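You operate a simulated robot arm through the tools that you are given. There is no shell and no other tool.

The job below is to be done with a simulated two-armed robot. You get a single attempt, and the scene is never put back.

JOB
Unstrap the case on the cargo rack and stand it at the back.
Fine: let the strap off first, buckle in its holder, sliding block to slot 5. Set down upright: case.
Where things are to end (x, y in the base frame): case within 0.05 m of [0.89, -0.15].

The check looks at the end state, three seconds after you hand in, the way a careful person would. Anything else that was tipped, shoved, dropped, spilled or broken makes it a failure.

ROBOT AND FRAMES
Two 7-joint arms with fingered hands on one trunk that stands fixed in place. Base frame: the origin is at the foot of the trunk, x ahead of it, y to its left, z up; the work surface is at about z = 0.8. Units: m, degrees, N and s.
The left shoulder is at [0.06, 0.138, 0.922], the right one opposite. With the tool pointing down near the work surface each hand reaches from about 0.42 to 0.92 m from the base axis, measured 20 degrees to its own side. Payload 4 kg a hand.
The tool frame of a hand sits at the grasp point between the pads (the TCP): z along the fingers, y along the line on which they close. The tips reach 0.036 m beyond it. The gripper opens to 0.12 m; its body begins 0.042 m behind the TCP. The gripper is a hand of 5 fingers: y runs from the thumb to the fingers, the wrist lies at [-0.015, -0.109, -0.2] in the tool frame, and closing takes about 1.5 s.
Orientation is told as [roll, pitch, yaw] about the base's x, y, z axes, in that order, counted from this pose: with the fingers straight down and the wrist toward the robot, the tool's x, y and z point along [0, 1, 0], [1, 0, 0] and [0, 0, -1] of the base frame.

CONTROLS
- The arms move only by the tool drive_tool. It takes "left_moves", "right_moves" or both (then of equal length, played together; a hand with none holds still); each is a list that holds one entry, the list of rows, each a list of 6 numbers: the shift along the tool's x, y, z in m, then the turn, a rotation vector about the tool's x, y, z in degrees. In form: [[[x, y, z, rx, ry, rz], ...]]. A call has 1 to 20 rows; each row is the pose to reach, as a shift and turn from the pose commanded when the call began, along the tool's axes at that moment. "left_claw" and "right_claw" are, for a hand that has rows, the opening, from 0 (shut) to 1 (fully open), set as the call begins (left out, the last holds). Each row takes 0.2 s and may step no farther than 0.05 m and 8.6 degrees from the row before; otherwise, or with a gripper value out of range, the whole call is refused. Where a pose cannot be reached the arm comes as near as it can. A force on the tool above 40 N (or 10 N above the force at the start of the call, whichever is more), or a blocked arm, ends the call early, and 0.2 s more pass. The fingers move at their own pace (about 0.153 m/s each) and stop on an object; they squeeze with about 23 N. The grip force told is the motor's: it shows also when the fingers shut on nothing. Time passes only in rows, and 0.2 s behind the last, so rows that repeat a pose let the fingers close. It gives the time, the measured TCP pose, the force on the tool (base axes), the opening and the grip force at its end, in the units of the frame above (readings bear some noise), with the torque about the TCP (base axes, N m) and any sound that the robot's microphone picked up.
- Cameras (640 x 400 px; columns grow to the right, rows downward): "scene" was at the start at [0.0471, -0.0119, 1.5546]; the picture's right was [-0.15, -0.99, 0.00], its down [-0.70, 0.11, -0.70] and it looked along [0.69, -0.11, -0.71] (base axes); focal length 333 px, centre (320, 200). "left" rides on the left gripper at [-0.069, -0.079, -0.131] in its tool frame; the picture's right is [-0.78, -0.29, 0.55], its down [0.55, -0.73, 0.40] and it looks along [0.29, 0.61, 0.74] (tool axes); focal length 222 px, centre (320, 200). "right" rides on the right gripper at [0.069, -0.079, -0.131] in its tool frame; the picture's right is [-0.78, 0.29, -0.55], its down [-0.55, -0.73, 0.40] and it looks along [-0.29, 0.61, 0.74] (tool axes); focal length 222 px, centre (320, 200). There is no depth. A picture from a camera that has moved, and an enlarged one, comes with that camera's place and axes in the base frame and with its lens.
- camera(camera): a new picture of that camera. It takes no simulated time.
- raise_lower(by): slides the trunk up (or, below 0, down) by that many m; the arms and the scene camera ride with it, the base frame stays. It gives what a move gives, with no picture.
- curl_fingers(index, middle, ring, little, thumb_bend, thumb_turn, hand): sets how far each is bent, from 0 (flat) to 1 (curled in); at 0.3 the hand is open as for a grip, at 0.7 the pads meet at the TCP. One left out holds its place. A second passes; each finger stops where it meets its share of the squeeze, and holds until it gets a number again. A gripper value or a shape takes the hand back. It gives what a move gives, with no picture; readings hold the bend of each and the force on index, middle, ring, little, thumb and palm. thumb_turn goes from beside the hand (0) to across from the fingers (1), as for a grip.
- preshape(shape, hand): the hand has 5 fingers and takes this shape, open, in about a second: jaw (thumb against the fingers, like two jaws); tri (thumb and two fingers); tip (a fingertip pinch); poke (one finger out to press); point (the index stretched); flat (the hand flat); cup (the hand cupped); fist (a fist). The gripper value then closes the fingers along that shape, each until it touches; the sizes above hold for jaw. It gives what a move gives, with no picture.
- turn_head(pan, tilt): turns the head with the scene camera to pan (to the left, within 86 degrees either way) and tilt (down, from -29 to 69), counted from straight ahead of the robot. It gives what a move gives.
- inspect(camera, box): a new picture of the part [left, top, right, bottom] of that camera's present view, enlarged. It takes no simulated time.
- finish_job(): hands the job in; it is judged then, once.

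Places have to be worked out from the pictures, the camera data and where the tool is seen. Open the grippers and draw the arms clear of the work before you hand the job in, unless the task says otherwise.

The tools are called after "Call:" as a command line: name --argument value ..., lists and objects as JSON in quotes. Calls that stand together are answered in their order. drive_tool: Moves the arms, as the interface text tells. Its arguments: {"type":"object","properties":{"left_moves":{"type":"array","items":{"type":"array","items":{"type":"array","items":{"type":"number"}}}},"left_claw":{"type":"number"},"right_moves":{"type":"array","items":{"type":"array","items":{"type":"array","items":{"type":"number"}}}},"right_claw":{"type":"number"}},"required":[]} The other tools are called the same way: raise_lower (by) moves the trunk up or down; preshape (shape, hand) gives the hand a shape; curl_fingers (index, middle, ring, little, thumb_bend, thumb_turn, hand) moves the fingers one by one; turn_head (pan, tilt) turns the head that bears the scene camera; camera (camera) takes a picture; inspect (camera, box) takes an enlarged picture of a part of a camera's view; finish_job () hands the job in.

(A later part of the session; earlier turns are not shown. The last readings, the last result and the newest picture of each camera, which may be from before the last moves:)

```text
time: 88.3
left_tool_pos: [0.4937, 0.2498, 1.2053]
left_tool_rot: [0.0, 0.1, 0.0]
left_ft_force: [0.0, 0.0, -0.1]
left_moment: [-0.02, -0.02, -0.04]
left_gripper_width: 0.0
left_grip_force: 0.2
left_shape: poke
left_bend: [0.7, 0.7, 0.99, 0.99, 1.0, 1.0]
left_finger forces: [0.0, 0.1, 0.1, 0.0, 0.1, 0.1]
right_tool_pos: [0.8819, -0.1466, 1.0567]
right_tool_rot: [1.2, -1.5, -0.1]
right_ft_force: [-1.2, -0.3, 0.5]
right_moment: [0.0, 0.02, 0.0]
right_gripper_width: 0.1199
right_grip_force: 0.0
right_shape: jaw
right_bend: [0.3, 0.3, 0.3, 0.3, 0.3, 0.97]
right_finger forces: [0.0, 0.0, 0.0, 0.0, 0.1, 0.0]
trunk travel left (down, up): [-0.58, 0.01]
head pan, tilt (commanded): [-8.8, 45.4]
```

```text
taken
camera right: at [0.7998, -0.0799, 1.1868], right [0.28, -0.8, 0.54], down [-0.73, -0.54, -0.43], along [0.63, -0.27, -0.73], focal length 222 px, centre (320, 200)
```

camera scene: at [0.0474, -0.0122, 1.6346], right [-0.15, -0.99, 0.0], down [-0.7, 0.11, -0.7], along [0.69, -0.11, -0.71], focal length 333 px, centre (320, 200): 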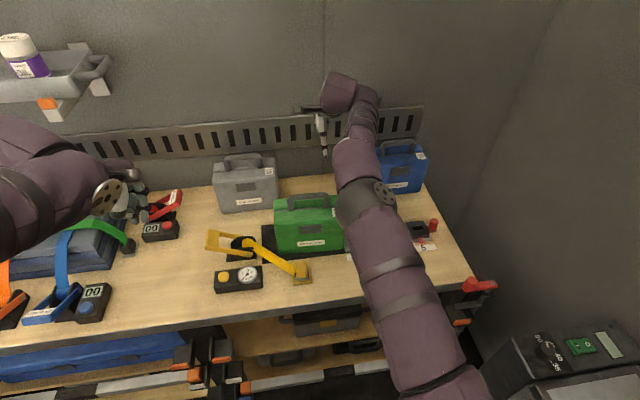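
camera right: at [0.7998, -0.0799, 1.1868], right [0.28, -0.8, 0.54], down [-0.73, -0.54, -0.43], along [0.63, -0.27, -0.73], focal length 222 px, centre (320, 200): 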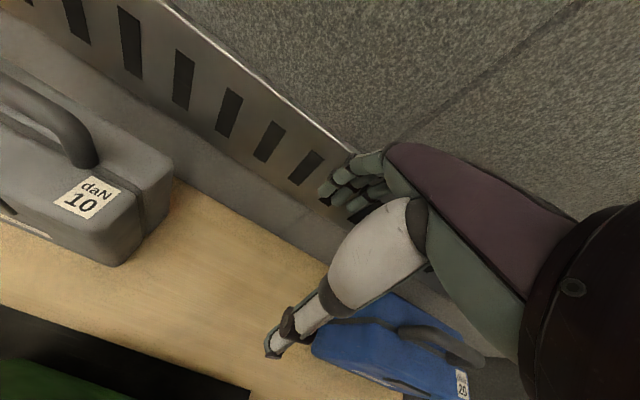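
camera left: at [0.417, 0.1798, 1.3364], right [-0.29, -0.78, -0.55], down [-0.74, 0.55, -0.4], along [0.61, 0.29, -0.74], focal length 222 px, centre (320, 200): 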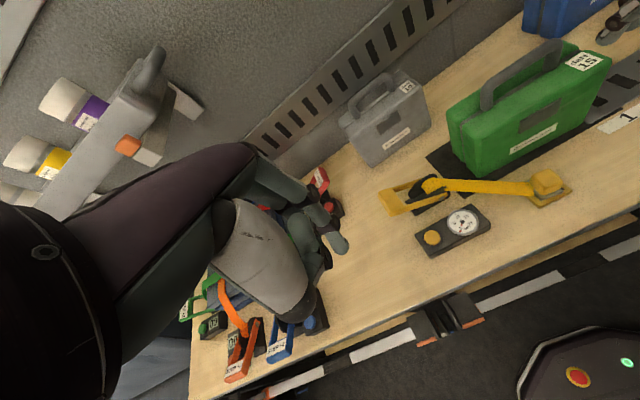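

Zero yaw works at the back too. I go back along the same line to the handle, keeping 1.07 m height, and level out the small residual tilt.

Call:
drive_tool --right_moves '[[[0.012, -0.032, -0.012, 0.5, -0.4, 0], [0.024, -0.064, -0.012, 1.0, -0.8, 0], [0.036, -0.096, -0.012, 1.5, -1.2, 0], [0.048, -0.128, -0.012, 1.5, -1.2, 0], [0.06, -0.16, -0.012, 1.5, -1.2, 0], [0.072, -0.19, -0.012, 1.5, -1.2, 0], [0.072, -0.19, -0.012, 1.5, -1.2, 0]]]'

Call:
camera --camera "scene"

Call:
camera --camera "right"

```text
time: 89.9
left_tool_pos: [0.4954, 0.2498, 1.2044]
left_tool_rot: [0.0, 0.1, -0.1]
left_ft_force: [-0.3, 0.4, -0.3]
left_moment: [0.01, 0.01, -0.03]
left_gripper_width: 0.0
left_grip_force: 0.0
left_shape: poke
left_bend: [0.7, 0.7, 0.99, 0.99, 1.0, 1.0]
left_finger forces: [0.1, 0.0, 0.0, 0.1, 0.0, 0.1]
right_tool_pos: [0.6912, -0.0728, 1.0658]
right_tool_rot: [0.0, 0.0, 0.0]
right_ft_force: [-0.3, 0.7, 0.4]
right_moment: [-0.01, 0.01, 0.03]
right_gripper_width: 0.12
right_grip_force: 0.0
right_shape: jaw
right_bend: [0.3, 0.3, 0.3, 0.3, 0.3, 0.97]
right_finger forces: [0.0, 0.1, 0.0, 0.1, 0.1, 0.0]
trunk travel left (down, up): [-0.58, 0.01]
head pan, tilt (commanded): [-8.8, 45.4]
```

```text
taken
camera scene: at [0.0478, -0.0119, 1.6345], right [-0.15, -0.99, 0.0], down [-0.7, 0.11, -0.7], along [0.69, -0.11, -0.71], focal length 333 px, centre (320, 200)
```

scene: 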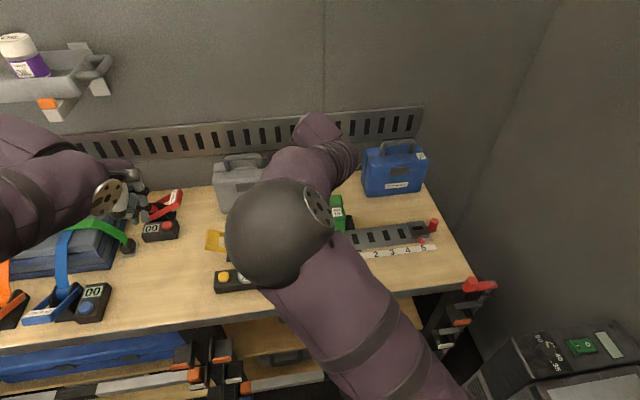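

```text
taken
camera right: at [0.6128, -0.0035, 1.1962], right [0.29, -0.78, 0.55], down [-0.74, -0.55, -0.4], along [0.61, -0.29, -0.74], focal length 222 px, centre (320, 200)
```

right: 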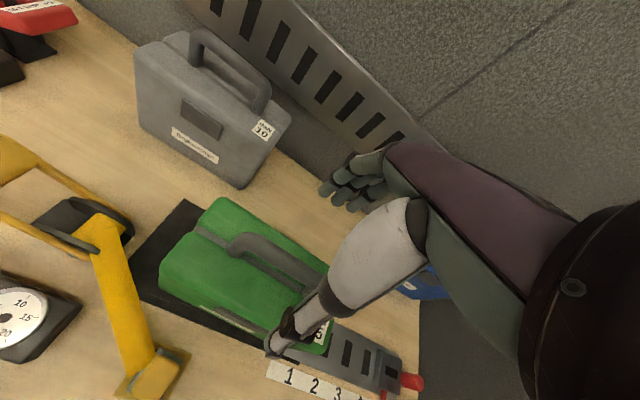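

The hand is over the handle. Since I don't know whether the way back out is equally free from this posture, I rehearse the carry once more with the empty hand.

Call:
drive_tool --right_moves '[[[-0.012, 0.032, 0, 0, 0, 0], [-0.024, 0.064, 0, 0, 0, 0], [-0.036, 0.096, 0, 0, 0, 0], [-0.048, 0.128, 0, 0, 0, 0], [-0.06, 0.16, 0, 0, 0, 0], [-0.072, 0.193, 0, 0, 0, 0], [-0.072, 0.193, 0, 0, 0, 0]]]'

Call:
camera --camera "scene"

```text
time: 91.5
left_tool_pos: [0.4938, 0.2523, 1.2051]
left_tool_rot: [-0.1, 0.0, 0.1]
left_ft_force: [0.2, 0.5, -0.2]
left_moment: [-0.04, 0.02, -0.03]
left_gripper_width: 0.0002
left_grip_force: 0.0
left_shape: poke
left_bend: [0.7, 0.7, 0.99, 0.99, 1.0, 1.0]
left_finger forces: [0.1, 0.0, 0.0, 0.0, 0.1, 0.0]
right_tool_pos: [0.8817, -0.1448, 1.0694]
right_tool_rot: [-0.1, -0.3, 0.0]
right_ft_force: [-0.6, 0.9, -0.1]
right_moment: [0.0, -0.02, -0.04]
right_gripper_width: 0.1198
right_grip_force: 0.1
right_shape: jaw
right_bend: [0.3, 0.3, 0.3, 0.3, 0.3, 0.97]
right_finger forces: [0.0, 0.0, 0.0, 0.1, 0.0, 0.0]
trunk travel left (down, up): [-0.58, 0.01]
head pan, tilt (commanded): [-8.8, 45.4]
```

```text
taken
camera scene: at [0.046, -0.0092, 1.6346], right [-0.15, -0.99, 0.0], down [-0.7, 0.11, -0.7], along [0.69, -0.11, -0.71], focal length 333 px, centre (320, 200)
```

scene: 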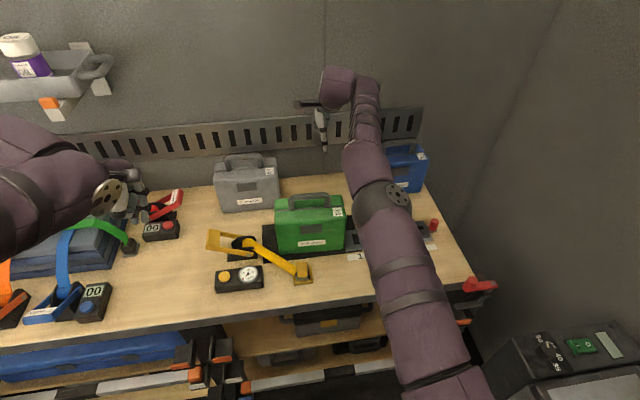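

The carry path works both ways. I also check that the hand can come down to setting height at the back.

Call:
drive_tool --right_moves '[[[0, 0, 0.02, 0, 0, 0], [0, 0.003, 0.04, 0, 0, 0], [0, 0.006, 0.06, 0, 0, 0], [0, 0.006, 0.068, 0, 0, 0], [0, 0.006, 0.068, 0, 0, 0]]]'

Call:
camera --camera "right"

Call:
camera --camera "scene"

```text
time: 92.7
left_tool_pos: [0.4942, 0.2492, 1.205]
left_tool_rot: [-0.1, -0.1, 0.0]
left_ft_force: [-0.4, 0.2, -0.8]
left_moment: [0.0, 0.04, -0.01]
left_gripper_width: 0.0001
left_grip_force: 0.0
left_shape: poke
left_bend: [0.7, 0.7, 0.99, 0.99, 1.0, 1.0]
left_finger forces: [0.1, 0.0, 0.1, 0.1, 0.0, 0.0]
right_tool_pos: [0.89, -0.1486, 0.9971]
right_tool_rot: [0.0, 0.1, -0.1]
right_ft_force: [0.5, 1.3, -0.5]
right_moment: [-0.01, 0.01, -0.02]
right_gripper_width: 0.1201
right_grip_force: 0.1
right_shape: jaw
right_bend: [0.3, 0.3, 0.3, 0.3, 0.3, 0.97]
right_finger forces: [0.0, 0.0, 0.1, 0.0, 0.1, 0.0]
trunk travel left (down, up): [-0.58, 0.01]
head pan, tilt (commanded): [-8.8, 45.4]
```

```text
taken
camera right: at [0.8113, -0.0795, 1.1275], right [0.29, -0.79, 0.55], down [-0.74, -0.55, -0.4], along [0.61, -0.29, -0.74], focal length 222 px, centre (320, 200)
```

right: 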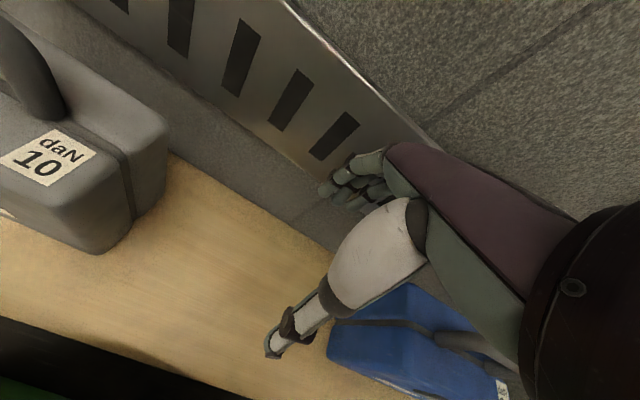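

```text
taken
camera scene: at [0.0473, -0.0124, 1.6345], right [-0.15, -0.99, 0.0], down [-0.7, 0.11, -0.7], along [0.69, -0.11, -0.71], focal length 333 px, centre (320, 200)
```

scene: 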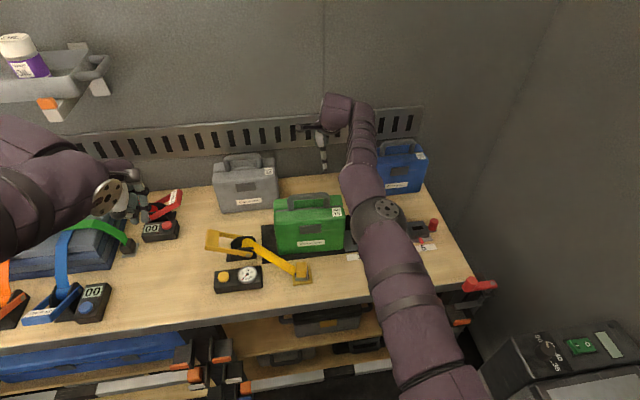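

Reachable down to 0.997 m at (0.89, -0.149) with no contact, and the free gap between grey (y about 0.0) and blue (y about -0.30) fits the case. I rise and return to the handle.

Call:
drive_tool --right_moves '[[[0, 0, -0.035, 0, 0, 0], [0, 0, -0.07, 0, 0, 0], [0.012, -0.033, -0.07, 0, 0, 0], [0.024, -0.066, -0.07, 0, 0, 0], [0.037, -0.1, -0.07, 0, 0, 0], [0.049, -0.133, -0.07, 0, 0, 0], [0.061, -0.166, -0.07, 0, 0, 0], [0.0726, -0.198, -0.07, 0, 0, 0], [0.0726, -0.198, -0.07, 0, 0, 0]]]'

Call:
inspect --camera "left" --box '[420, 0, 640, 190]'

Call:
camera --camera "right"

```text
time: 94.7
left_tool_pos: [0.4941, 0.2501, 1.2046]
left_tool_rot: [0.0, 0.0, 0.0]
left_ft_force: [0.7, 0.3, 0.4]
left_moment: [-0.01, 0.01, 0.03]
left_gripper_width: 0.0
left_grip_force: 0.0
left_shape: poke
left_bend: [0.7, 0.7, 0.99, 0.99, 1.0, 1.0]
left_finger forces: [0.1, 0.0, 0.1, 0.0, 0.1, 0.0]
right_tool_pos: [0.6914, -0.0721, 1.0681]
right_tool_rot: [0.0, 0.0, 0.0]
right_ft_force: [-0.9, -0.3, 0.3]
right_moment: [-0.02, 0.0, 0.02]
right_gripper_width: 0.1198
right_grip_force: 0.0
right_shape: jaw
right_bend: [0.3, 0.3, 0.3, 0.3, 0.3, 0.97]
right_finger forces: [0.1, 0.0, 0.0, 0.0, 0.1, 0.1]
right hand out of reach, approached as far as the arm can: row 2
trunk travel left (down, up): [-0.58, 0.01]
head pan, tilt (commanded): [-8.8, 45.4]
```

```text
2.11 times, centred on (530, 95) of left
camera zoom: at [0.4161, 0.1812, 1.3365], right [-0.29, -0.78, -0.55], down [-0.74, 0.55, -0.4], along [0.61, 0.29, -0.74], focal length 468 px, centre (-122, 421)
```

zoom: 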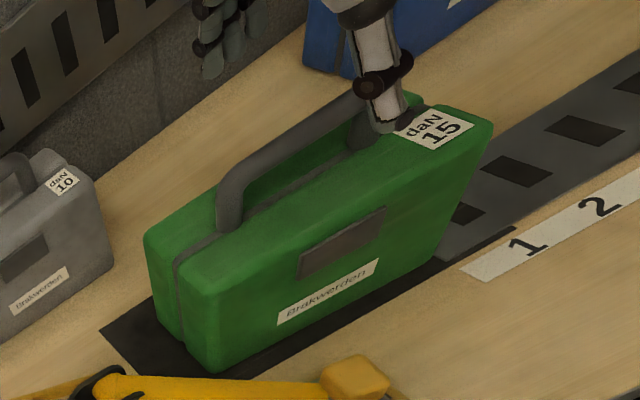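

```text
taken
camera right: at [0.6132, -0.0035, 1.1984], right [0.29, -0.78, 0.55], down [-0.74, -0.55, -0.4], along [0.61, -0.29, -0.74], focal length 222 px, centre (320, 200)
```

right: 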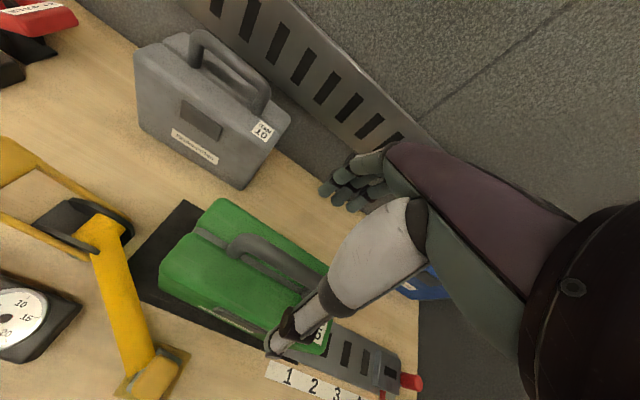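

I zoom in from the hand camera for a last check on the bar's position before descending.

Call:
inspect --camera "right" --box '[150, 180, 350, 370]'

Call:
inspect --camera "left" --box '[480, 0, 620, 110]'

```text
2.11 times, centred on (250, 275) of right
camera zoom: at [0.6132, -0.0035, 1.1984], right [0.29, -0.78, 0.55], down [-0.74, -0.55, -0.4], along [0.61, -0.29, -0.74], focal length 468 px, centre (467, 42)
```

zoom: 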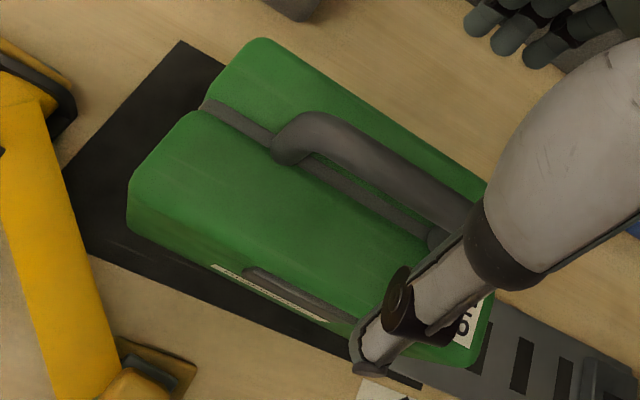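

```text
3.64 times, centred on (550, 55) of left
camera zoom: at [0.4161, 0.1812, 1.3365], right [-0.29, -0.78, -0.55], down [-0.74, 0.55, -0.4], along [0.61, 0.29, -0.74], focal length 808 px, centre (-516, 727)
```

zoom: 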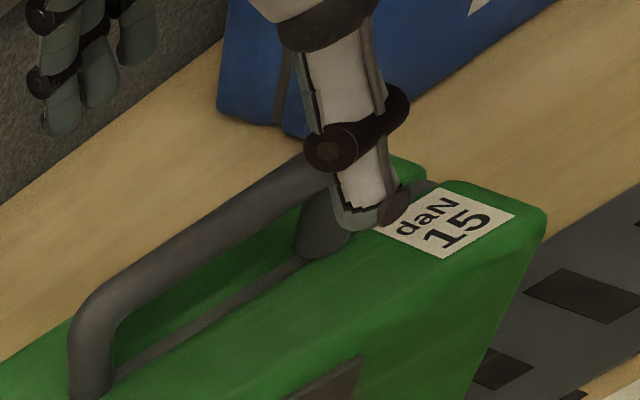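

The bar checks out at x of about 0.692 right under the TCP. I lower the open hand over it to z = 1.000.

Call:
drive_tool --right_moves '[[[-0.002, 0.001, 0.02, 0, 0, 0], [-0.003, 0.001, 0.04, 0, 0, 0], [-0.003, 0.001, 0.055, 0, 0, 0], [-0.003, 0.001, 0.067, 0, 0, 0], [-0.003, 0.001, 0.067, 0, 0, 0]]]'

Call:
inspect --camera "left" --box '[480, 0, 620, 110]'

Call:
inspect --camera "right" --box '[200, 150, 400, 370]'

```text
time: 95.9
left_tool_pos: [0.4941, 0.2499, 1.2046]
left_tool_rot: [0.1, 0.1, 0.0]
left_ft_force: [1.0, 0.7, -0.6]
left_moment: [-0.03, 0.02, -0.03]
left_gripper_width: 0.0
left_grip_force: 0.1
left_shape: poke
left_bend: [0.7, 0.7, 0.99, 0.99, 1.0, 1.0]
left_finger forces: [0.0, 0.0, 0.1, 0.0, 0.1, 0.0]
right_tool_pos: [0.6916, -0.0757, 1.0006]
right_tool_rot: [-0.1, 0.1, 0.0]
right_ft_force: [-1.3, -0.4, -0.3]
right_moment: [0.01, 0.0, -0.01]
right_gripper_width: 0.1199
right_grip_force: 0.0
right_shape: jaw
right_bend: [0.3, 0.3, 0.3, 0.3, 0.3, 0.97]
right_finger forces: [0.0, 0.0, 0.0, 0.0, 0.0, 0.1]
trunk travel left (down, up): [-0.58, 0.01]
head pan, tilt (commanded): [-8.8, 45.4]
```

```text
3.64 times, centred on (550, 55) of left
camera zoom: at [0.4155, 0.1812, 1.3367], right [-0.29, -0.78, -0.55], down [-0.73, 0.55, -0.4], along [0.61, 0.29, -0.74], focal length 808 px, centre (-516, 727)
```

zoom: 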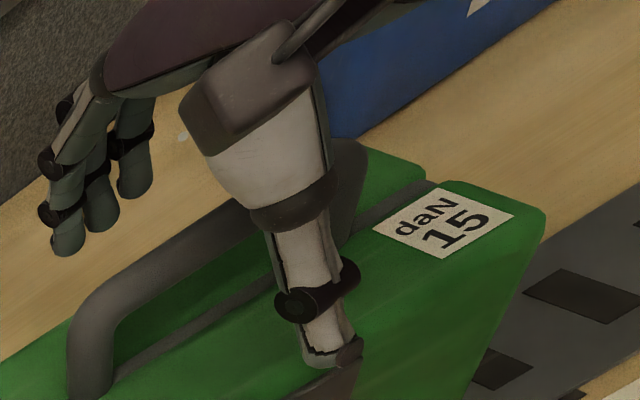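

```text
1.82 times, centred on (300, 260) of right
camera zoom: at [0.6137, -0.0062, 1.1308], right [0.29, -0.78, 0.55], down [-0.74, -0.55, -0.4], along [0.61, -0.29, -0.74], focal length 404 px, centre (356, 91)
```

zoom: 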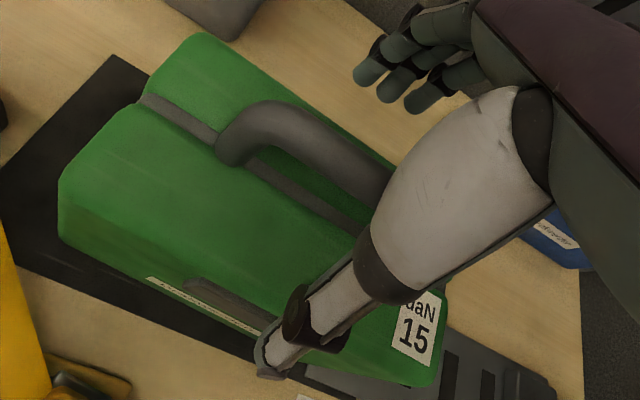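

Thumb is in front, fingers behind the bar, no contact yet. I close the hand on the handle.

Call:
drive_tool --right_moves '[[[0, 0, 0, 0, 0, 0], [0, 0, 0, 0, 0, 0], [0, 0, 0, 0, 0, 0], [0, 0, 0, 0, 0, 0], [0, 0, 0, 0, 0, 0], [0, 0, 0, 0, 0, 0], [0, 0, 0, 0, 0, 0], [0, 0, 0, 0, 0, 0], [0, 0, 0, 0, 0, 0]]]' --right_claw 0

Call:
inspect --camera "left" --box '[480, 0, 620, 110]'

Call:
inspect --camera "right" --box '[200, 150, 400, 370]'

```text
time: 97.9
left_tool_pos: [0.4942, 0.2491, 1.2038]
left_tool_rot: [0.0, 0.0, 0.0]
left_ft_force: [-0.3, 0.2, -0.5]
left_moment: [-0.01, 0.03, 0.03]
left_gripper_width: 0.0001
left_grip_force: 0.0
left_shape: poke
left_bend: [0.7, 0.7, 0.99, 0.99, 1.0, 1.0]
left_finger forces: [0.0, 0.1, 0.0, 0.0, 0.1, 0.0]
right_tool_pos: [0.6927, -0.074, 1.0006]
right_tool_rot: [0.0, 0.1, 0.0]
right_ft_force: [1.1, -0.3, -0.1]
right_moment: [-0.02, 0.01, 0.07]
right_gripper_width: 0.0
right_grip_force: 23.2
right_shape: jaw
right_bend: [0.7, 0.7, 0.7, 0.69, 0.7, 1.0]
right_finger forces: [0.5, 0.0, 0.0, 2.6, 0.0, 0.0]
trunk travel left (down, up): [-0.58, 0.01]
head pan, tilt (commanded): [-8.8, 45.4]
```

```text
3.64 times, centred on (550, 55) of left
camera zoom: at [0.4158, 0.1812, 1.3366], right [-0.29, -0.78, -0.55], down [-0.73, 0.55, -0.4], along [0.61, 0.29, -0.74], focal length 808 px, centre (-516, 727)
```

zoom: 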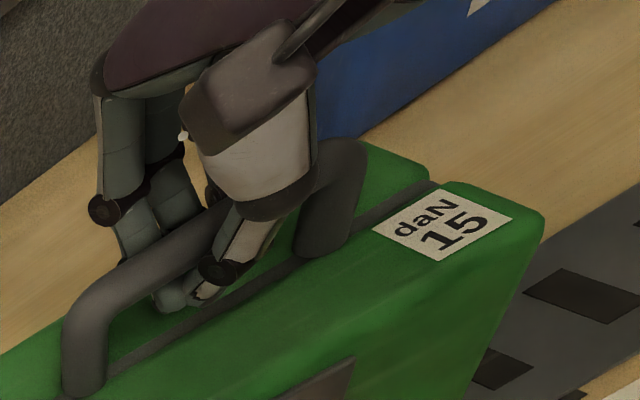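

```text
1.82 times, centred on (300, 260) of right
camera zoom: at [0.6139, -0.0062, 1.1307], right [0.29, -0.78, 0.55], down [-0.74, -0.55, -0.4], along [0.61, -0.29, -0.74], focal length 404 px, centre (356, 91)
```

zoom: 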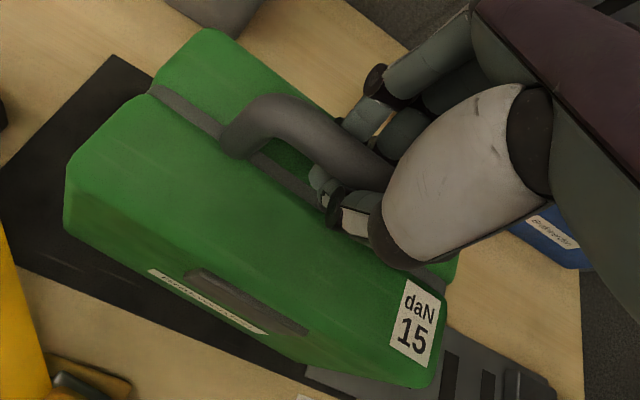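

Fingers and thumb closed into a ring under the bar, so the handle is hooked, not just pinched. I lift slowly and watch the weight and the case.

Call:
drive_tool --right_moves '[[[0, 0, -0.006, 0, 0, 0], [0, 0, -0.012, 0, 0, 0], [0, 0, -0.018, 0, 0, 0], [0, 0, -0.024, 0, 0, 0], [0, 0, -0.03, 0, 0, 0], [0, 0, -0.03, 0, 0, 0], [0, 0, -0.03, 0, 0, 0]]]'

Call:
inspect --camera "left" --box '[420, 0, 640, 190]'

Call:
camera --camera "scene"

Call:
camera --camera "right"

```text
time: 99.5
left_tool_pos: [0.4934, 0.2493, 1.2048]
left_tool_rot: [0.0, -0.1, 0.1]
left_ft_force: [0.5, -0.1, -0.4]
left_moment: [0.0, 0.0, 0.03]
left_gripper_width: 0.0
left_grip_force: 0.0
left_shape: poke
left_bend: [0.7, 0.7, 0.99, 0.99, 1.0, 1.0]
left_finger forces: [0.1, 0.0, 0.0, 0.1, 0.1, 0.0]
right_tool_pos: [0.6927, -0.0766, 1.0311]
right_tool_rot: [0.0, 0.0, -0.1]
right_ft_force: [0.4, 0.3, -5.3]
right_moment: [0.01, 0.03, 0.04]
right_gripper_width: 0.0001
right_grip_force: 22.8
right_shape: jaw
right_bend: [0.7, 0.7, 0.7, 0.7, 0.7, 1.0]
right_finger forces: [2.2, 0.1, 0.1, 1.4, 0.0, 0.0]
trunk travel left (down, up): [-0.58, 0.01]
head pan, tilt (commanded): [-8.8, 45.4]
```

```text
2.11 times, centred on (530, 95) of left
camera zoom: at [0.4159, 0.1811, 1.3366], right [-0.29, -0.78, -0.55], down [-0.74, 0.55, -0.4], along [0.61, 0.29, -0.74], focal length 468 px, centre (-122, 421)
```

zoom: 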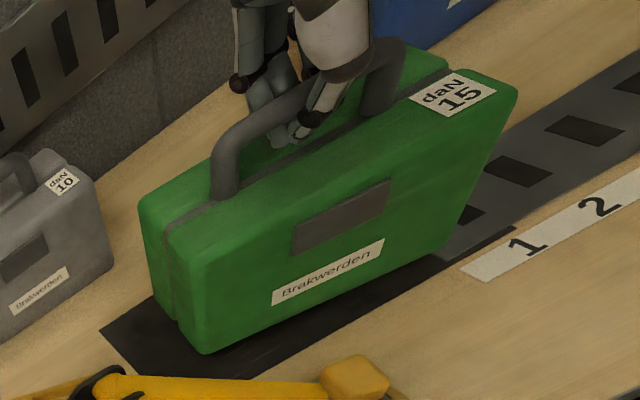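

```text
taken
camera scene: at [0.0476, -0.0118, 1.6345], right [-0.15, -0.99, 0.0], down [-0.7, 0.11, -0.7], along [0.69, -0.11, -0.71], focal length 333 px, centre (320, 200)
```

scene: 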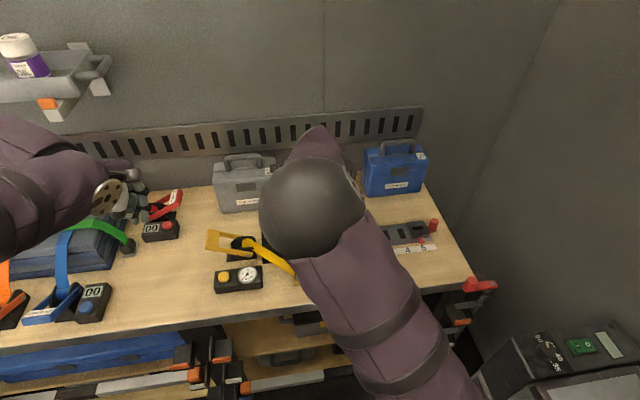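

```text
taken
camera right: at [0.6143, -0.007, 1.1615], right [0.29, -0.78, 0.55], down [-0.74, -0.55, -0.4], along [0.61, -0.29, -0.74], focal length 222 px, centre (320, 200)
```

right: 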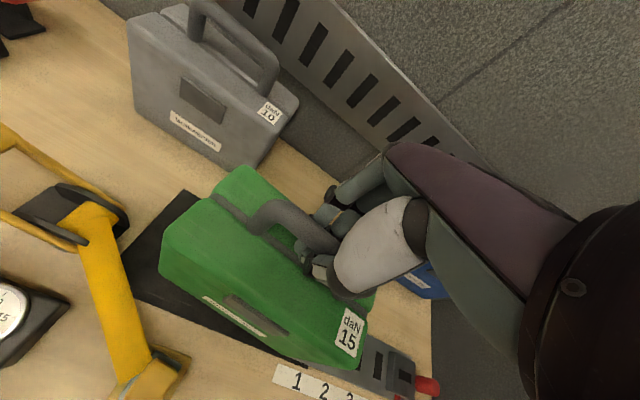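

The case is carried with about 5 N of weight on the hand. I look closer to see whether it hangs level.

Call:
inspect --camera "left" --box '[460, 20, 640, 180]'

Call:
inspect --camera "right" --box '[130, 150, 450, 390]'

Call:
inspect --camera "scene" --box '[220, 120, 460, 290]'

```text
2.50 times, centred on (550, 100) of left
camera zoom: at [0.4159, 0.1811, 1.3366], right [-0.29, -0.78, -0.55], down [-0.74, 0.55, -0.4], along [0.61, 0.29, -0.74], focal length 555 px, centre (-255, 450)
```

zoom: 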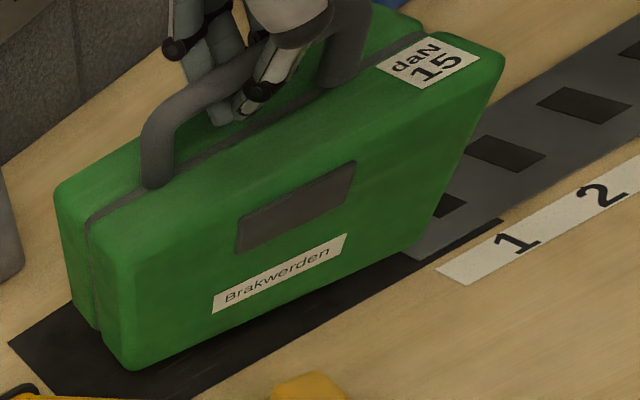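

```text
1.67 times, centred on (290, 270) of right
camera zoom: at [0.6143, -0.007, 1.1615], right [0.29, -0.78, 0.55], down [-0.74, -0.55, -0.4], along [0.61, -0.29, -0.74], focal length 370 px, centre (370, 83)
```

zoom: 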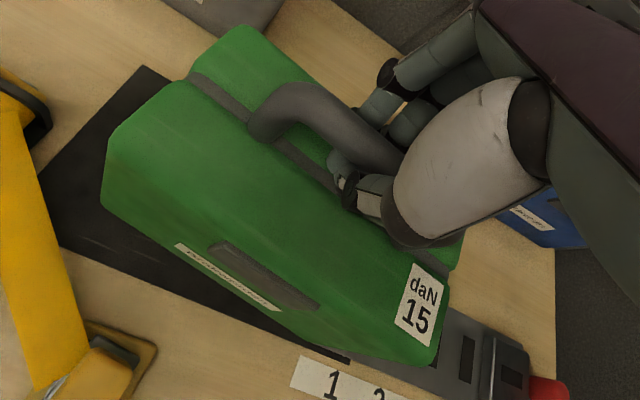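

```text
2.35 times, centred on (340, 205) of scene
camera zoom: at [0.0476, -0.0118, 1.6345], right [-0.15, -0.99, 0.0], down [-0.7, 0.11, -0.7], along [0.69, -0.11, -0.71], focal length 784 px, centre (273, 188)
```

zoom: 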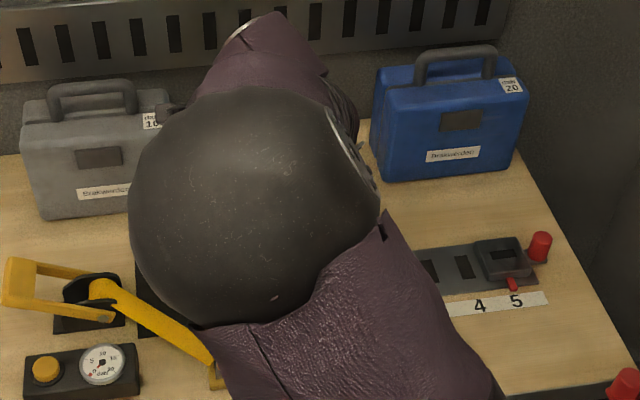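

The case hangs with its right end a bit lower than the left (a few degrees). I lift another 15 mm to make sure it is fully off the table and see how the weight reads.

Call:
drive_tool --right_moves '[[[0, 0, -0.005, 0, 0, 0], [0, 0, -0.01, 0, 0, 0], [0, 0, -0.015, 0, 0, 0], [0, 0, -0.015, 0, 0, 0], [0, 0, -0.015, 0, 0, 0]]]'

Call:
inspect --camera "left" --box '[460, 0, 640, 180]'

Call:
inspect --camera "right" --box '[130, 150, 450, 390]'

```text
time: 100.7
left_tool_pos: [0.4941, 0.2507, 1.2051]
left_tool_rot: [0.0, 0.0, 0.0]
left_ft_force: [0.9, 1.2, -0.2]
left_moment: [0.0, 0.02, -0.02]
left_gripper_width: 0.0
left_grip_force: 0.2
left_shape: poke
left_bend: [0.7, 0.7, 0.99, 0.99, 1.0, 1.0]
left_finger forces: [0.1, 0.0, 0.1, 0.1, 0.0, 0.0]
right_tool_pos: [0.6921, -0.075, 1.0461]
right_tool_rot: [-0.1, 0.1, 0.0]
right_ft_force: [0.2, -0.7, -6.4]
right_moment: [0.04, 0.0, 0.04]
right_gripper_width: 0.0001
right_grip_force: 23.6
right_shape: jaw
right_bend: [0.7, 0.7, 0.7, 0.7, 0.7, 1.0]
right_finger forces: [2.1, 0.0, 0.0, 1.5, 0.0, 0.0]
trunk travel left (down, up): [-0.58, 0.01]
head pan, tilt (commanded): [-8.8, 45.4]
```

```text
2.22 times, centred on (550, 90) of left
camera zoom: at [0.4159, 0.1811, 1.3366], right [-0.29, -0.78, -0.55], down [-0.73, 0.55, -0.4], along [0.61, 0.29, -0.74], focal length 494 px, centre (-191, 444)
```

zoom: 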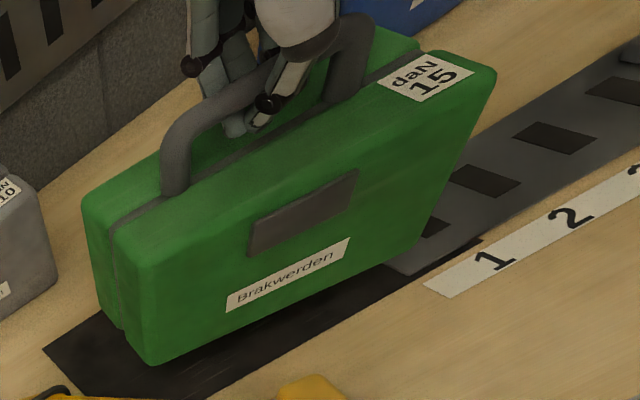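

```text
1.67 times, centred on (290, 270) of right
camera zoom: at [0.614, -0.0074, 1.1764], right [0.29, -0.78, 0.55], down [-0.74, -0.55, -0.4], along [0.61, -0.29, -0.74], focal length 370 px, centre (370, 83)
```

zoom: 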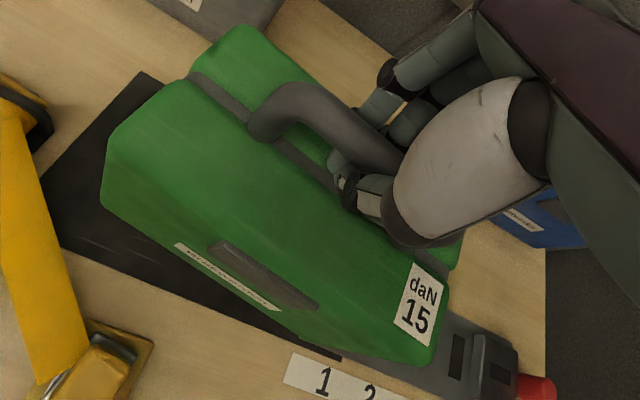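

The case hangs steadily (about 6 N), pivoting slightly on the index finger, with its right end lower. It will level itself on touching down. I lift a little more and carry it straight back first, clear of the rail, at a gentle pace.

Call:
drive_tool --right_moves '[[[0, 0, -0.006, 0, 0, 0], [0, 0.005, -0.011, 0, 0, 0], [0, 0.018, -0.011, 0, 0, 0], [0, 0.033, -0.011, 0, 0, 0], [0, 0.048, -0.011, 0, 0, 0], [0, 0.063, -0.011, 0, 0, 0], [0, 0.078, -0.011, 0, 0, 0], [0, 0.092, -0.011, 0, 0, 0], [0, 0.1, -0.011, 0, 0, 0], [0, 0.1, -0.011, 0, 0, 0]]]'

Call:
camera --camera "left"

Call:
camera --camera "right"

Call:
camera --camera "scene"

```text
time: 102.9
left_tool_pos: [0.4948, 0.25, 1.2042]
left_tool_rot: [0.0, -0.1, 0.1]
left_ft_force: [0.0, 0.1, -0.4]
left_moment: [0.0, 0.0, -0.01]
left_gripper_width: 0.0001
left_grip_force: 0.0
left_shape: poke
left_bend: [0.7, 0.7, 0.99, 0.99, 1.0, 1.0]
left_finger forces: [0.0, 0.1, 0.0, 0.0, 0.1, 0.0]
right_tool_pos: [0.7912, -0.0773, 1.0571]
right_tool_rot: [0.0, 0.1, 0.1]
right_ft_force: [-0.7, 0.0, -5.0]
right_moment: [-0.02, 0.02, 0.12]
right_gripper_width: 0.0
right_grip_force: 22.8
right_shape: jaw
right_bend: [0.7, 0.7, 0.7, 0.69, 0.7, 1.0]
right_finger forces: [1.5, 0.1, 0.3, 2.7, 0.0, 0.0]
trunk travel left (down, up): [-0.58, 0.01]
head pan, tilt (commanded): [-8.8, 45.4]
```

```text
taken
camera left: at [0.4158, 0.1812, 1.3366], right [-0.29, -0.78, -0.55], down [-0.73, 0.55, -0.4], along [0.61, 0.29, -0.74], focal length 222 px, centre (320, 200)
```

left: 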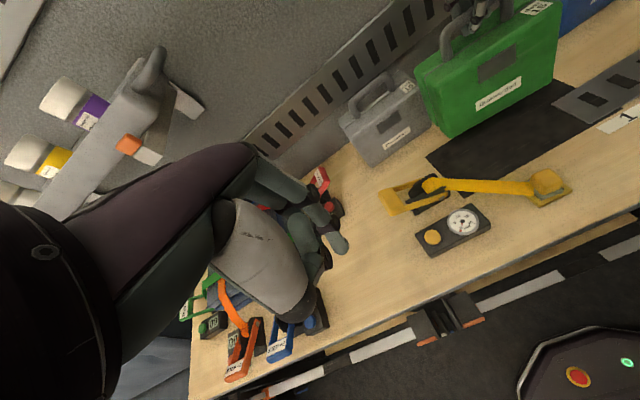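

```text
taken
camera right: at [0.7141, -0.0081, 1.1875], right [0.29, -0.78, 0.55], down [-0.74, -0.55, -0.4], along [0.61, -0.29, -0.74], focal length 222 px, centre (320, 200)
```

right: 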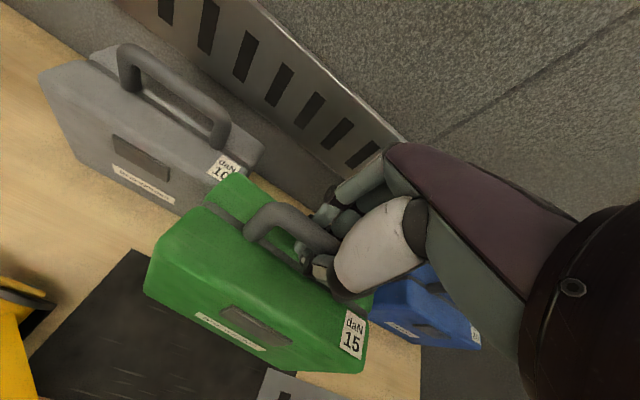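

```text
taken
camera scene: at [0.0475, -0.0118, 1.6345], right [-0.15, -0.99, 0.0], down [-0.7, 0.11, -0.7], along [0.69, -0.11, -0.71], focal length 333 px, centre (320, 200)
```

scene: 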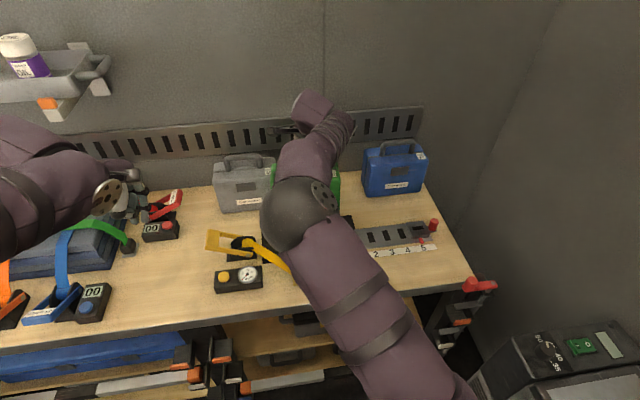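

The case's back face is now about 1 cm short of the grey case's front line, so I move sideways to y = -0.155 before going further back.

Call:
drive_tool --right_moves '[[[-0.004, 0, 0, 0, 0, 0], [-0.012, 0, 0, 0, 0, 0], [-0.024, 0, 0, 0, 0, 0], [-0.036, 0, 0, 0, 0, 0], [-0.048, 0, 0, 0, 0, 0], [-0.06, 0, 0, 0, 0, 0], [-0.07, 0, 0, 0, 0, 0], [-0.078, 0, 0, 0, 0, 0], [-0.078, 0, 0, 0, 0, 0]]]'

Call:
camera --camera "left"

Call:
camera --camera "right"

Call:
camera --camera "scene"

```text
time: 104.9
left_tool_pos: [0.494, 0.2492, 1.2047]
left_tool_rot: [0.0, 0.1, 0.0]
left_ft_force: [-0.3, -0.6, 0.4]
left_moment: [-0.01, -0.04, 0.03]
left_gripper_width: 0.0
left_grip_force: 0.0
left_shape: poke
left_bend: [0.7, 0.7, 0.99, 0.99, 1.0, 1.0]
left_finger forces: [0.0, 0.1, 0.1, 0.0, 0.0, 0.1]
right_tool_pos: [0.7926, -0.1549, 1.0576]
right_tool_rot: [0.0, 0.1, 0.0]
right_ft_force: [-0.6, -0.3, -5.6]
right_moment: [0.05, 0.0, 0.01]
right_gripper_width: 0.0
right_grip_force: 22.3
right_shape: jaw
right_bend: [0.7, 0.7, 0.7, 0.69, 0.7, 1.0]
right_finger forces: [2.8, 0.1, 1.2, 1.0, 0.1, 0.0]
trunk travel left (down, up): [-0.58, 0.01]
head pan, tilt (commanded): [-8.8, 45.4]
```

```text
taken
camera left: at [0.4161, 0.1812, 1.3365], right [-0.29, -0.78, -0.55], down [-0.74, 0.55, -0.4], along [0.61, 0.29, -0.74], focal length 222 px, centre (320, 200)
```

left: 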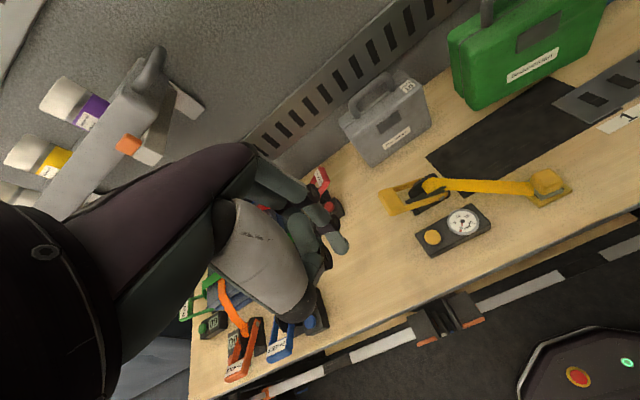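

```text
taken
camera right: at [0.7145, -0.0861, 1.1877], right [0.29, -0.78, 0.55], down [-0.74, -0.55, -0.4], along [0.61, -0.29, -0.74], focal length 222 px, centre (320, 200)
```

right: 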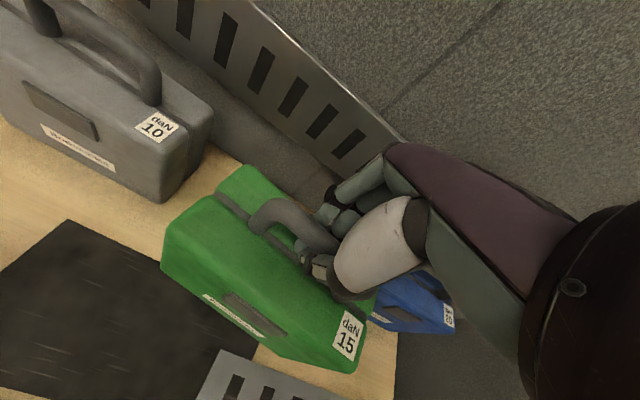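

```text
taken
camera scene: at [0.0479, -0.0118, 1.6345], right [-0.15, -0.99, 0.0], down [-0.7, 0.11, -0.7], along [0.69, -0.11, -0.71], focal length 333 px, centre (320, 200)
```

scene: 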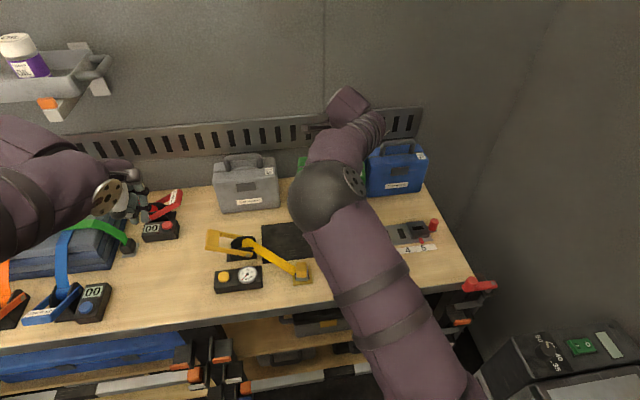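

Clear of both neighbours so far. I zoom in to judge gaps and the case's yaw before pushing further back.

Call:
inspect --camera "right" --box '[0, 60, 460, 390]'

Call:
inspect --camera "left" --box '[330, 0, 640, 170]'

Call:
inspect --camera "scene" --box '[200, 80, 450, 260]'

```text
1.21 times, centred on (230, 225) of right
camera zoom: at [0.7145, -0.0861, 1.1877], right [0.29, -0.78, 0.55], down [-0.74, -0.55, -0.4], along [0.61, -0.29, -0.74], focal length 269 px, centre (429, 170)
```

zoom: 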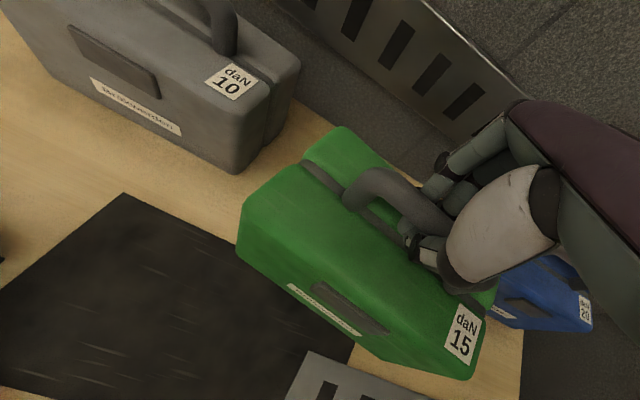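

```text
2.06 times, centred on (485, 85) of left
camera zoom: at [0.4161, 0.1812, 1.3365], right [-0.29, -0.78, -0.55], down [-0.74, 0.55, -0.4], along [0.61, 0.29, -0.74], focal length 459 px, centre (-21, 437)
```

zoom: 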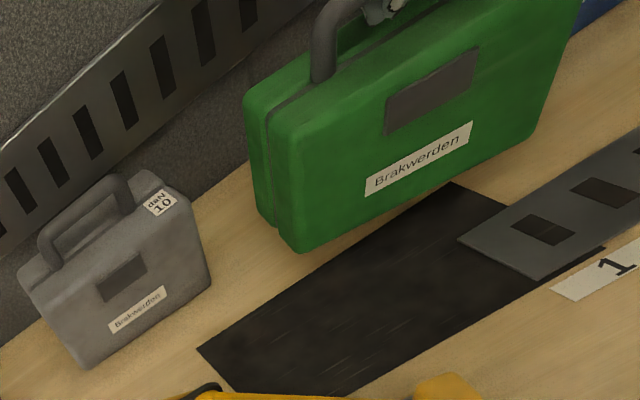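

```text
2.22 times, centred on (325, 170) of scene
camera zoom: at [0.0479, -0.0118, 1.6345], right [-0.15, -0.99, 0.0], down [-0.7, 0.11, -0.7], along [0.69, -0.11, -0.71], focal length 740 px, centre (309, 267)
```

zoom: 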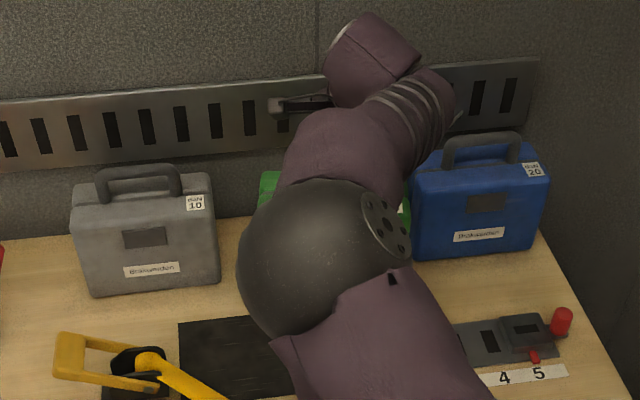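

Gaps look like about 5.5 cm on the left and 3 cm on the right, so I shift 8 mm left while moving back to x of about 0.885.

Call:
drive_tool --right_moves '[[[0.004, 0.008, 0, 0, 0, 0], [0.008, 0.02, 0, 0, 0, 0], [0.008, 0.034, 0, 0, 0, 0], [0.008, 0.048, 0, 0, 0, 0], [0.008, 0.062, 0, 0, 0, 0], [0.008, 0.076, 0, 0, 0, 0], [0.008, 0.087, 0, 0, 0, 0], [0.008, 0.093, 0, 0, 0, 0], [0.008, 0.093, 0, 0, 0, 0]]]'

Call:
camera --camera "right"

Call:
inspect --camera "left" --box '[330, 0, 640, 170]'

Call:
inspect --camera "scene" --box '[200, 80, 450, 260]'

```text
time: 106.9
left_tool_pos: [0.4955, 0.2486, 1.2037]
left_tool_rot: [0.0, 0.1, 0.0]
left_ft_force: [0.0, 0.4, 0.5]
left_moment: [0.0, -0.01, 0.04]
left_gripper_width: 0.0003
left_grip_force: 0.0
left_shape: poke
left_bend: [0.7, 0.7, 0.99, 0.99, 1.0, 1.0]
left_finger forces: [0.0, 0.0, 0.0, 0.0, 0.0, 0.0]
right_tool_pos: [0.8853, -0.1486, 1.0544]
right_tool_rot: [0.1, -0.2, -0.1]
right_ft_force: [0.1, 0.2, -5.1]
right_moment: [0.05, -0.04, -0.02]
right_gripper_width: 0.0
right_grip_force: 23.2
right_shape: jaw
right_bend: [0.7, 0.7, 0.7, 0.69, 0.7, 1.0]
right_finger forces: [2.6, 0.1, 1.1, 1.1, 0.0, 0.0]
right hand out of reach, approached as far as the arm can: row 8
trunk travel left (down, up): [-0.58, 0.01]
head pan, tilt (commanded): [-8.8, 45.4]
```

```text
taken
camera right: at [0.8068, -0.0788, 1.1856], right [0.29, -0.79, 0.55], down [-0.74, -0.55, -0.4], along [0.61, -0.29, -0.74], focal length 222 px, centre (320, 200)
```

right: 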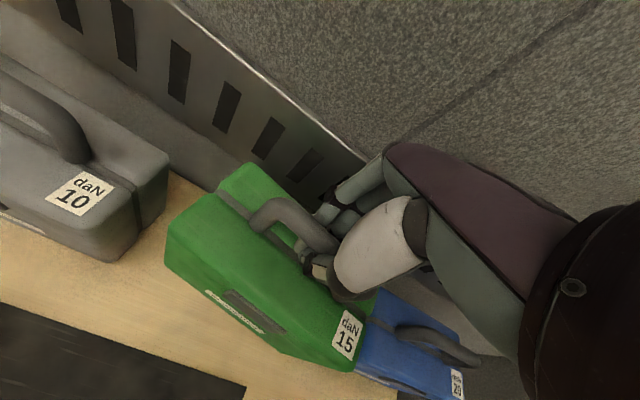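

```text
2.06 times, centred on (485, 85) of left
camera zoom: at [0.4165, 0.1809, 1.3364], right [-0.29, -0.78, -0.55], down [-0.74, 0.55, -0.4], along [0.61, 0.29, -0.74], focal length 459 px, centre (-21, 437)
```

zoom: 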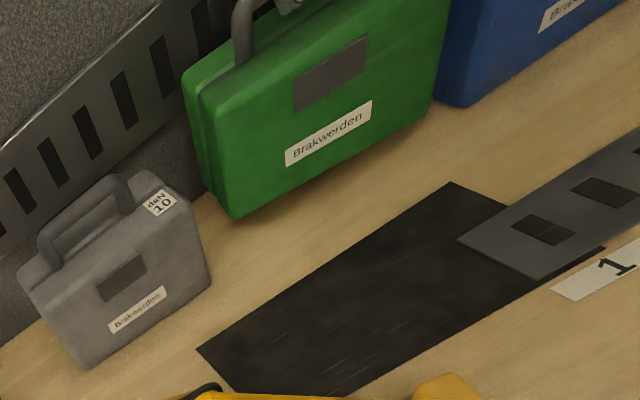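

```text
2.22 times, centred on (325, 170) of scene
camera zoom: at [0.0483, -0.0121, 1.6345], right [-0.15, -0.99, 0.0], down [-0.7, 0.11, -0.7], along [0.69, -0.11, -0.71], focal length 740 px, centre (309, 267)
```

zoom: 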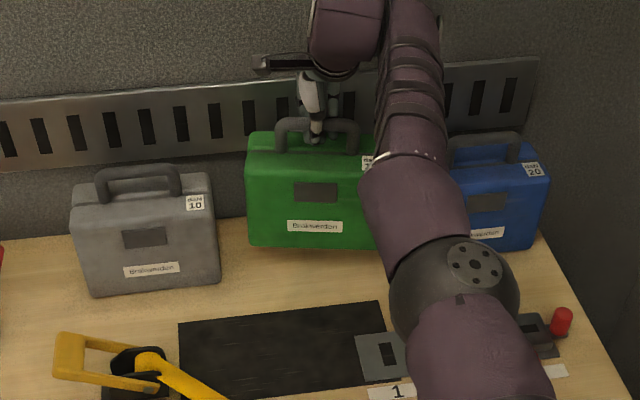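

The case is in place over its spot between the grey and blue cases, hanging with its right end about 8 degrees low. I lower it gently so the right edge touches first and it then levels, following slightly to the right.

Call:
drive_tool --right_moves '[[[0, 0, 0.006, 0, 0, 0], [0, 0, 0.013, 0, 0, 0], [0, 0, 0.02, 0, 0, 0], [0, 0, 0.026, 0, 0, 0], [0, 0, 0.031, 0, 0, 0], [0, 0, 0.031, 0, 0, 0]]]'

Call:
inspect --camera "scene" --box '[200, 80, 450, 260]'

Call:
inspect --camera "left" --box '[330, 0, 640, 170]'

```text
time: 108.3
left_tool_pos: [0.4948, 0.2497, 1.2026]
left_tool_rot: [0.1, 0.0, 0.0]
left_ft_force: [-0.1, -0.5, 0.2]
left_moment: [-0.03, 0.01, -0.01]
left_gripper_width: 0.0001
left_grip_force: 0.1
left_shape: poke
left_bend: [0.7, 0.7, 0.99, 0.99, 1.0, 1.0]
left_finger forces: [0.0, 0.0, 0.1, 0.0, 0.0, 0.0]
right_tool_pos: [0.8858, -0.1451, 1.0247]
right_tool_rot: [0.0, 0.2, 0.0]
right_ft_force: [0.3, 1.3, -5.1]
right_moment: [0.03, -0.01, -0.01]
right_gripper_width: 0.0001
right_grip_force: 23.1
right_shape: jaw
right_bend: [0.7, 0.7, 0.7, 0.69, 0.7, 1.0]
right_finger forces: [3.0, 0.0, 1.2, 1.2, 0.0, 0.1]
trunk travel left (down, up): [-0.58, 0.01]
head pan, tilt (commanded): [-8.8, 45.4]
```

```text
2.22 times, centred on (325, 170) of scene
camera zoom: at [0.0477, -0.0118, 1.6345], right [-0.15, -0.99, 0.0], down [-0.7, 0.11, -0.7], along [0.69, -0.11, -0.71], focal length 740 px, centre (309, 267)
```

zoom: 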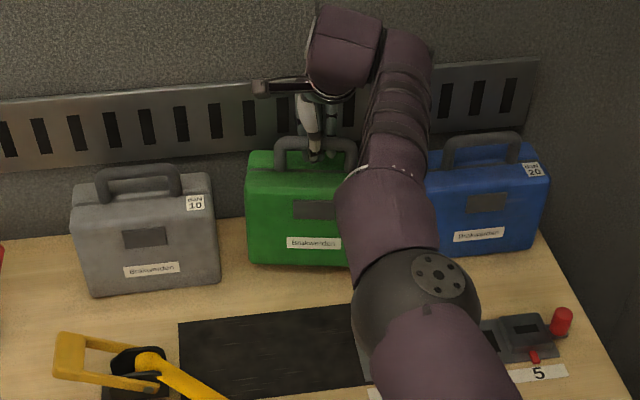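

```text
2.06 times, centred on (485, 85) of left
camera zoom: at [0.416, 0.1812, 1.3365], right [-0.29, -0.78, -0.55], down [-0.74, 0.55, -0.4], along [0.61, 0.29, -0.74], focal length 459 px, centre (-21, 437)
```

zoom: 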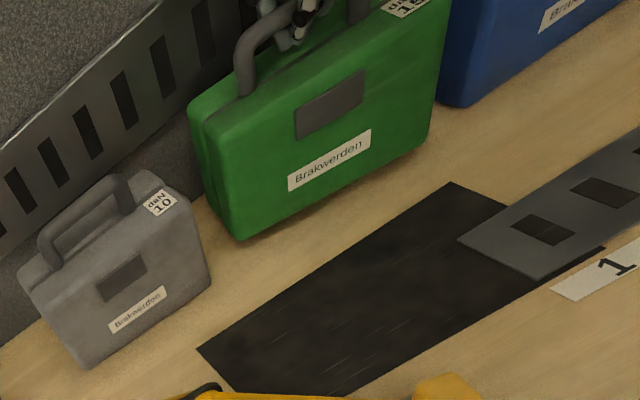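

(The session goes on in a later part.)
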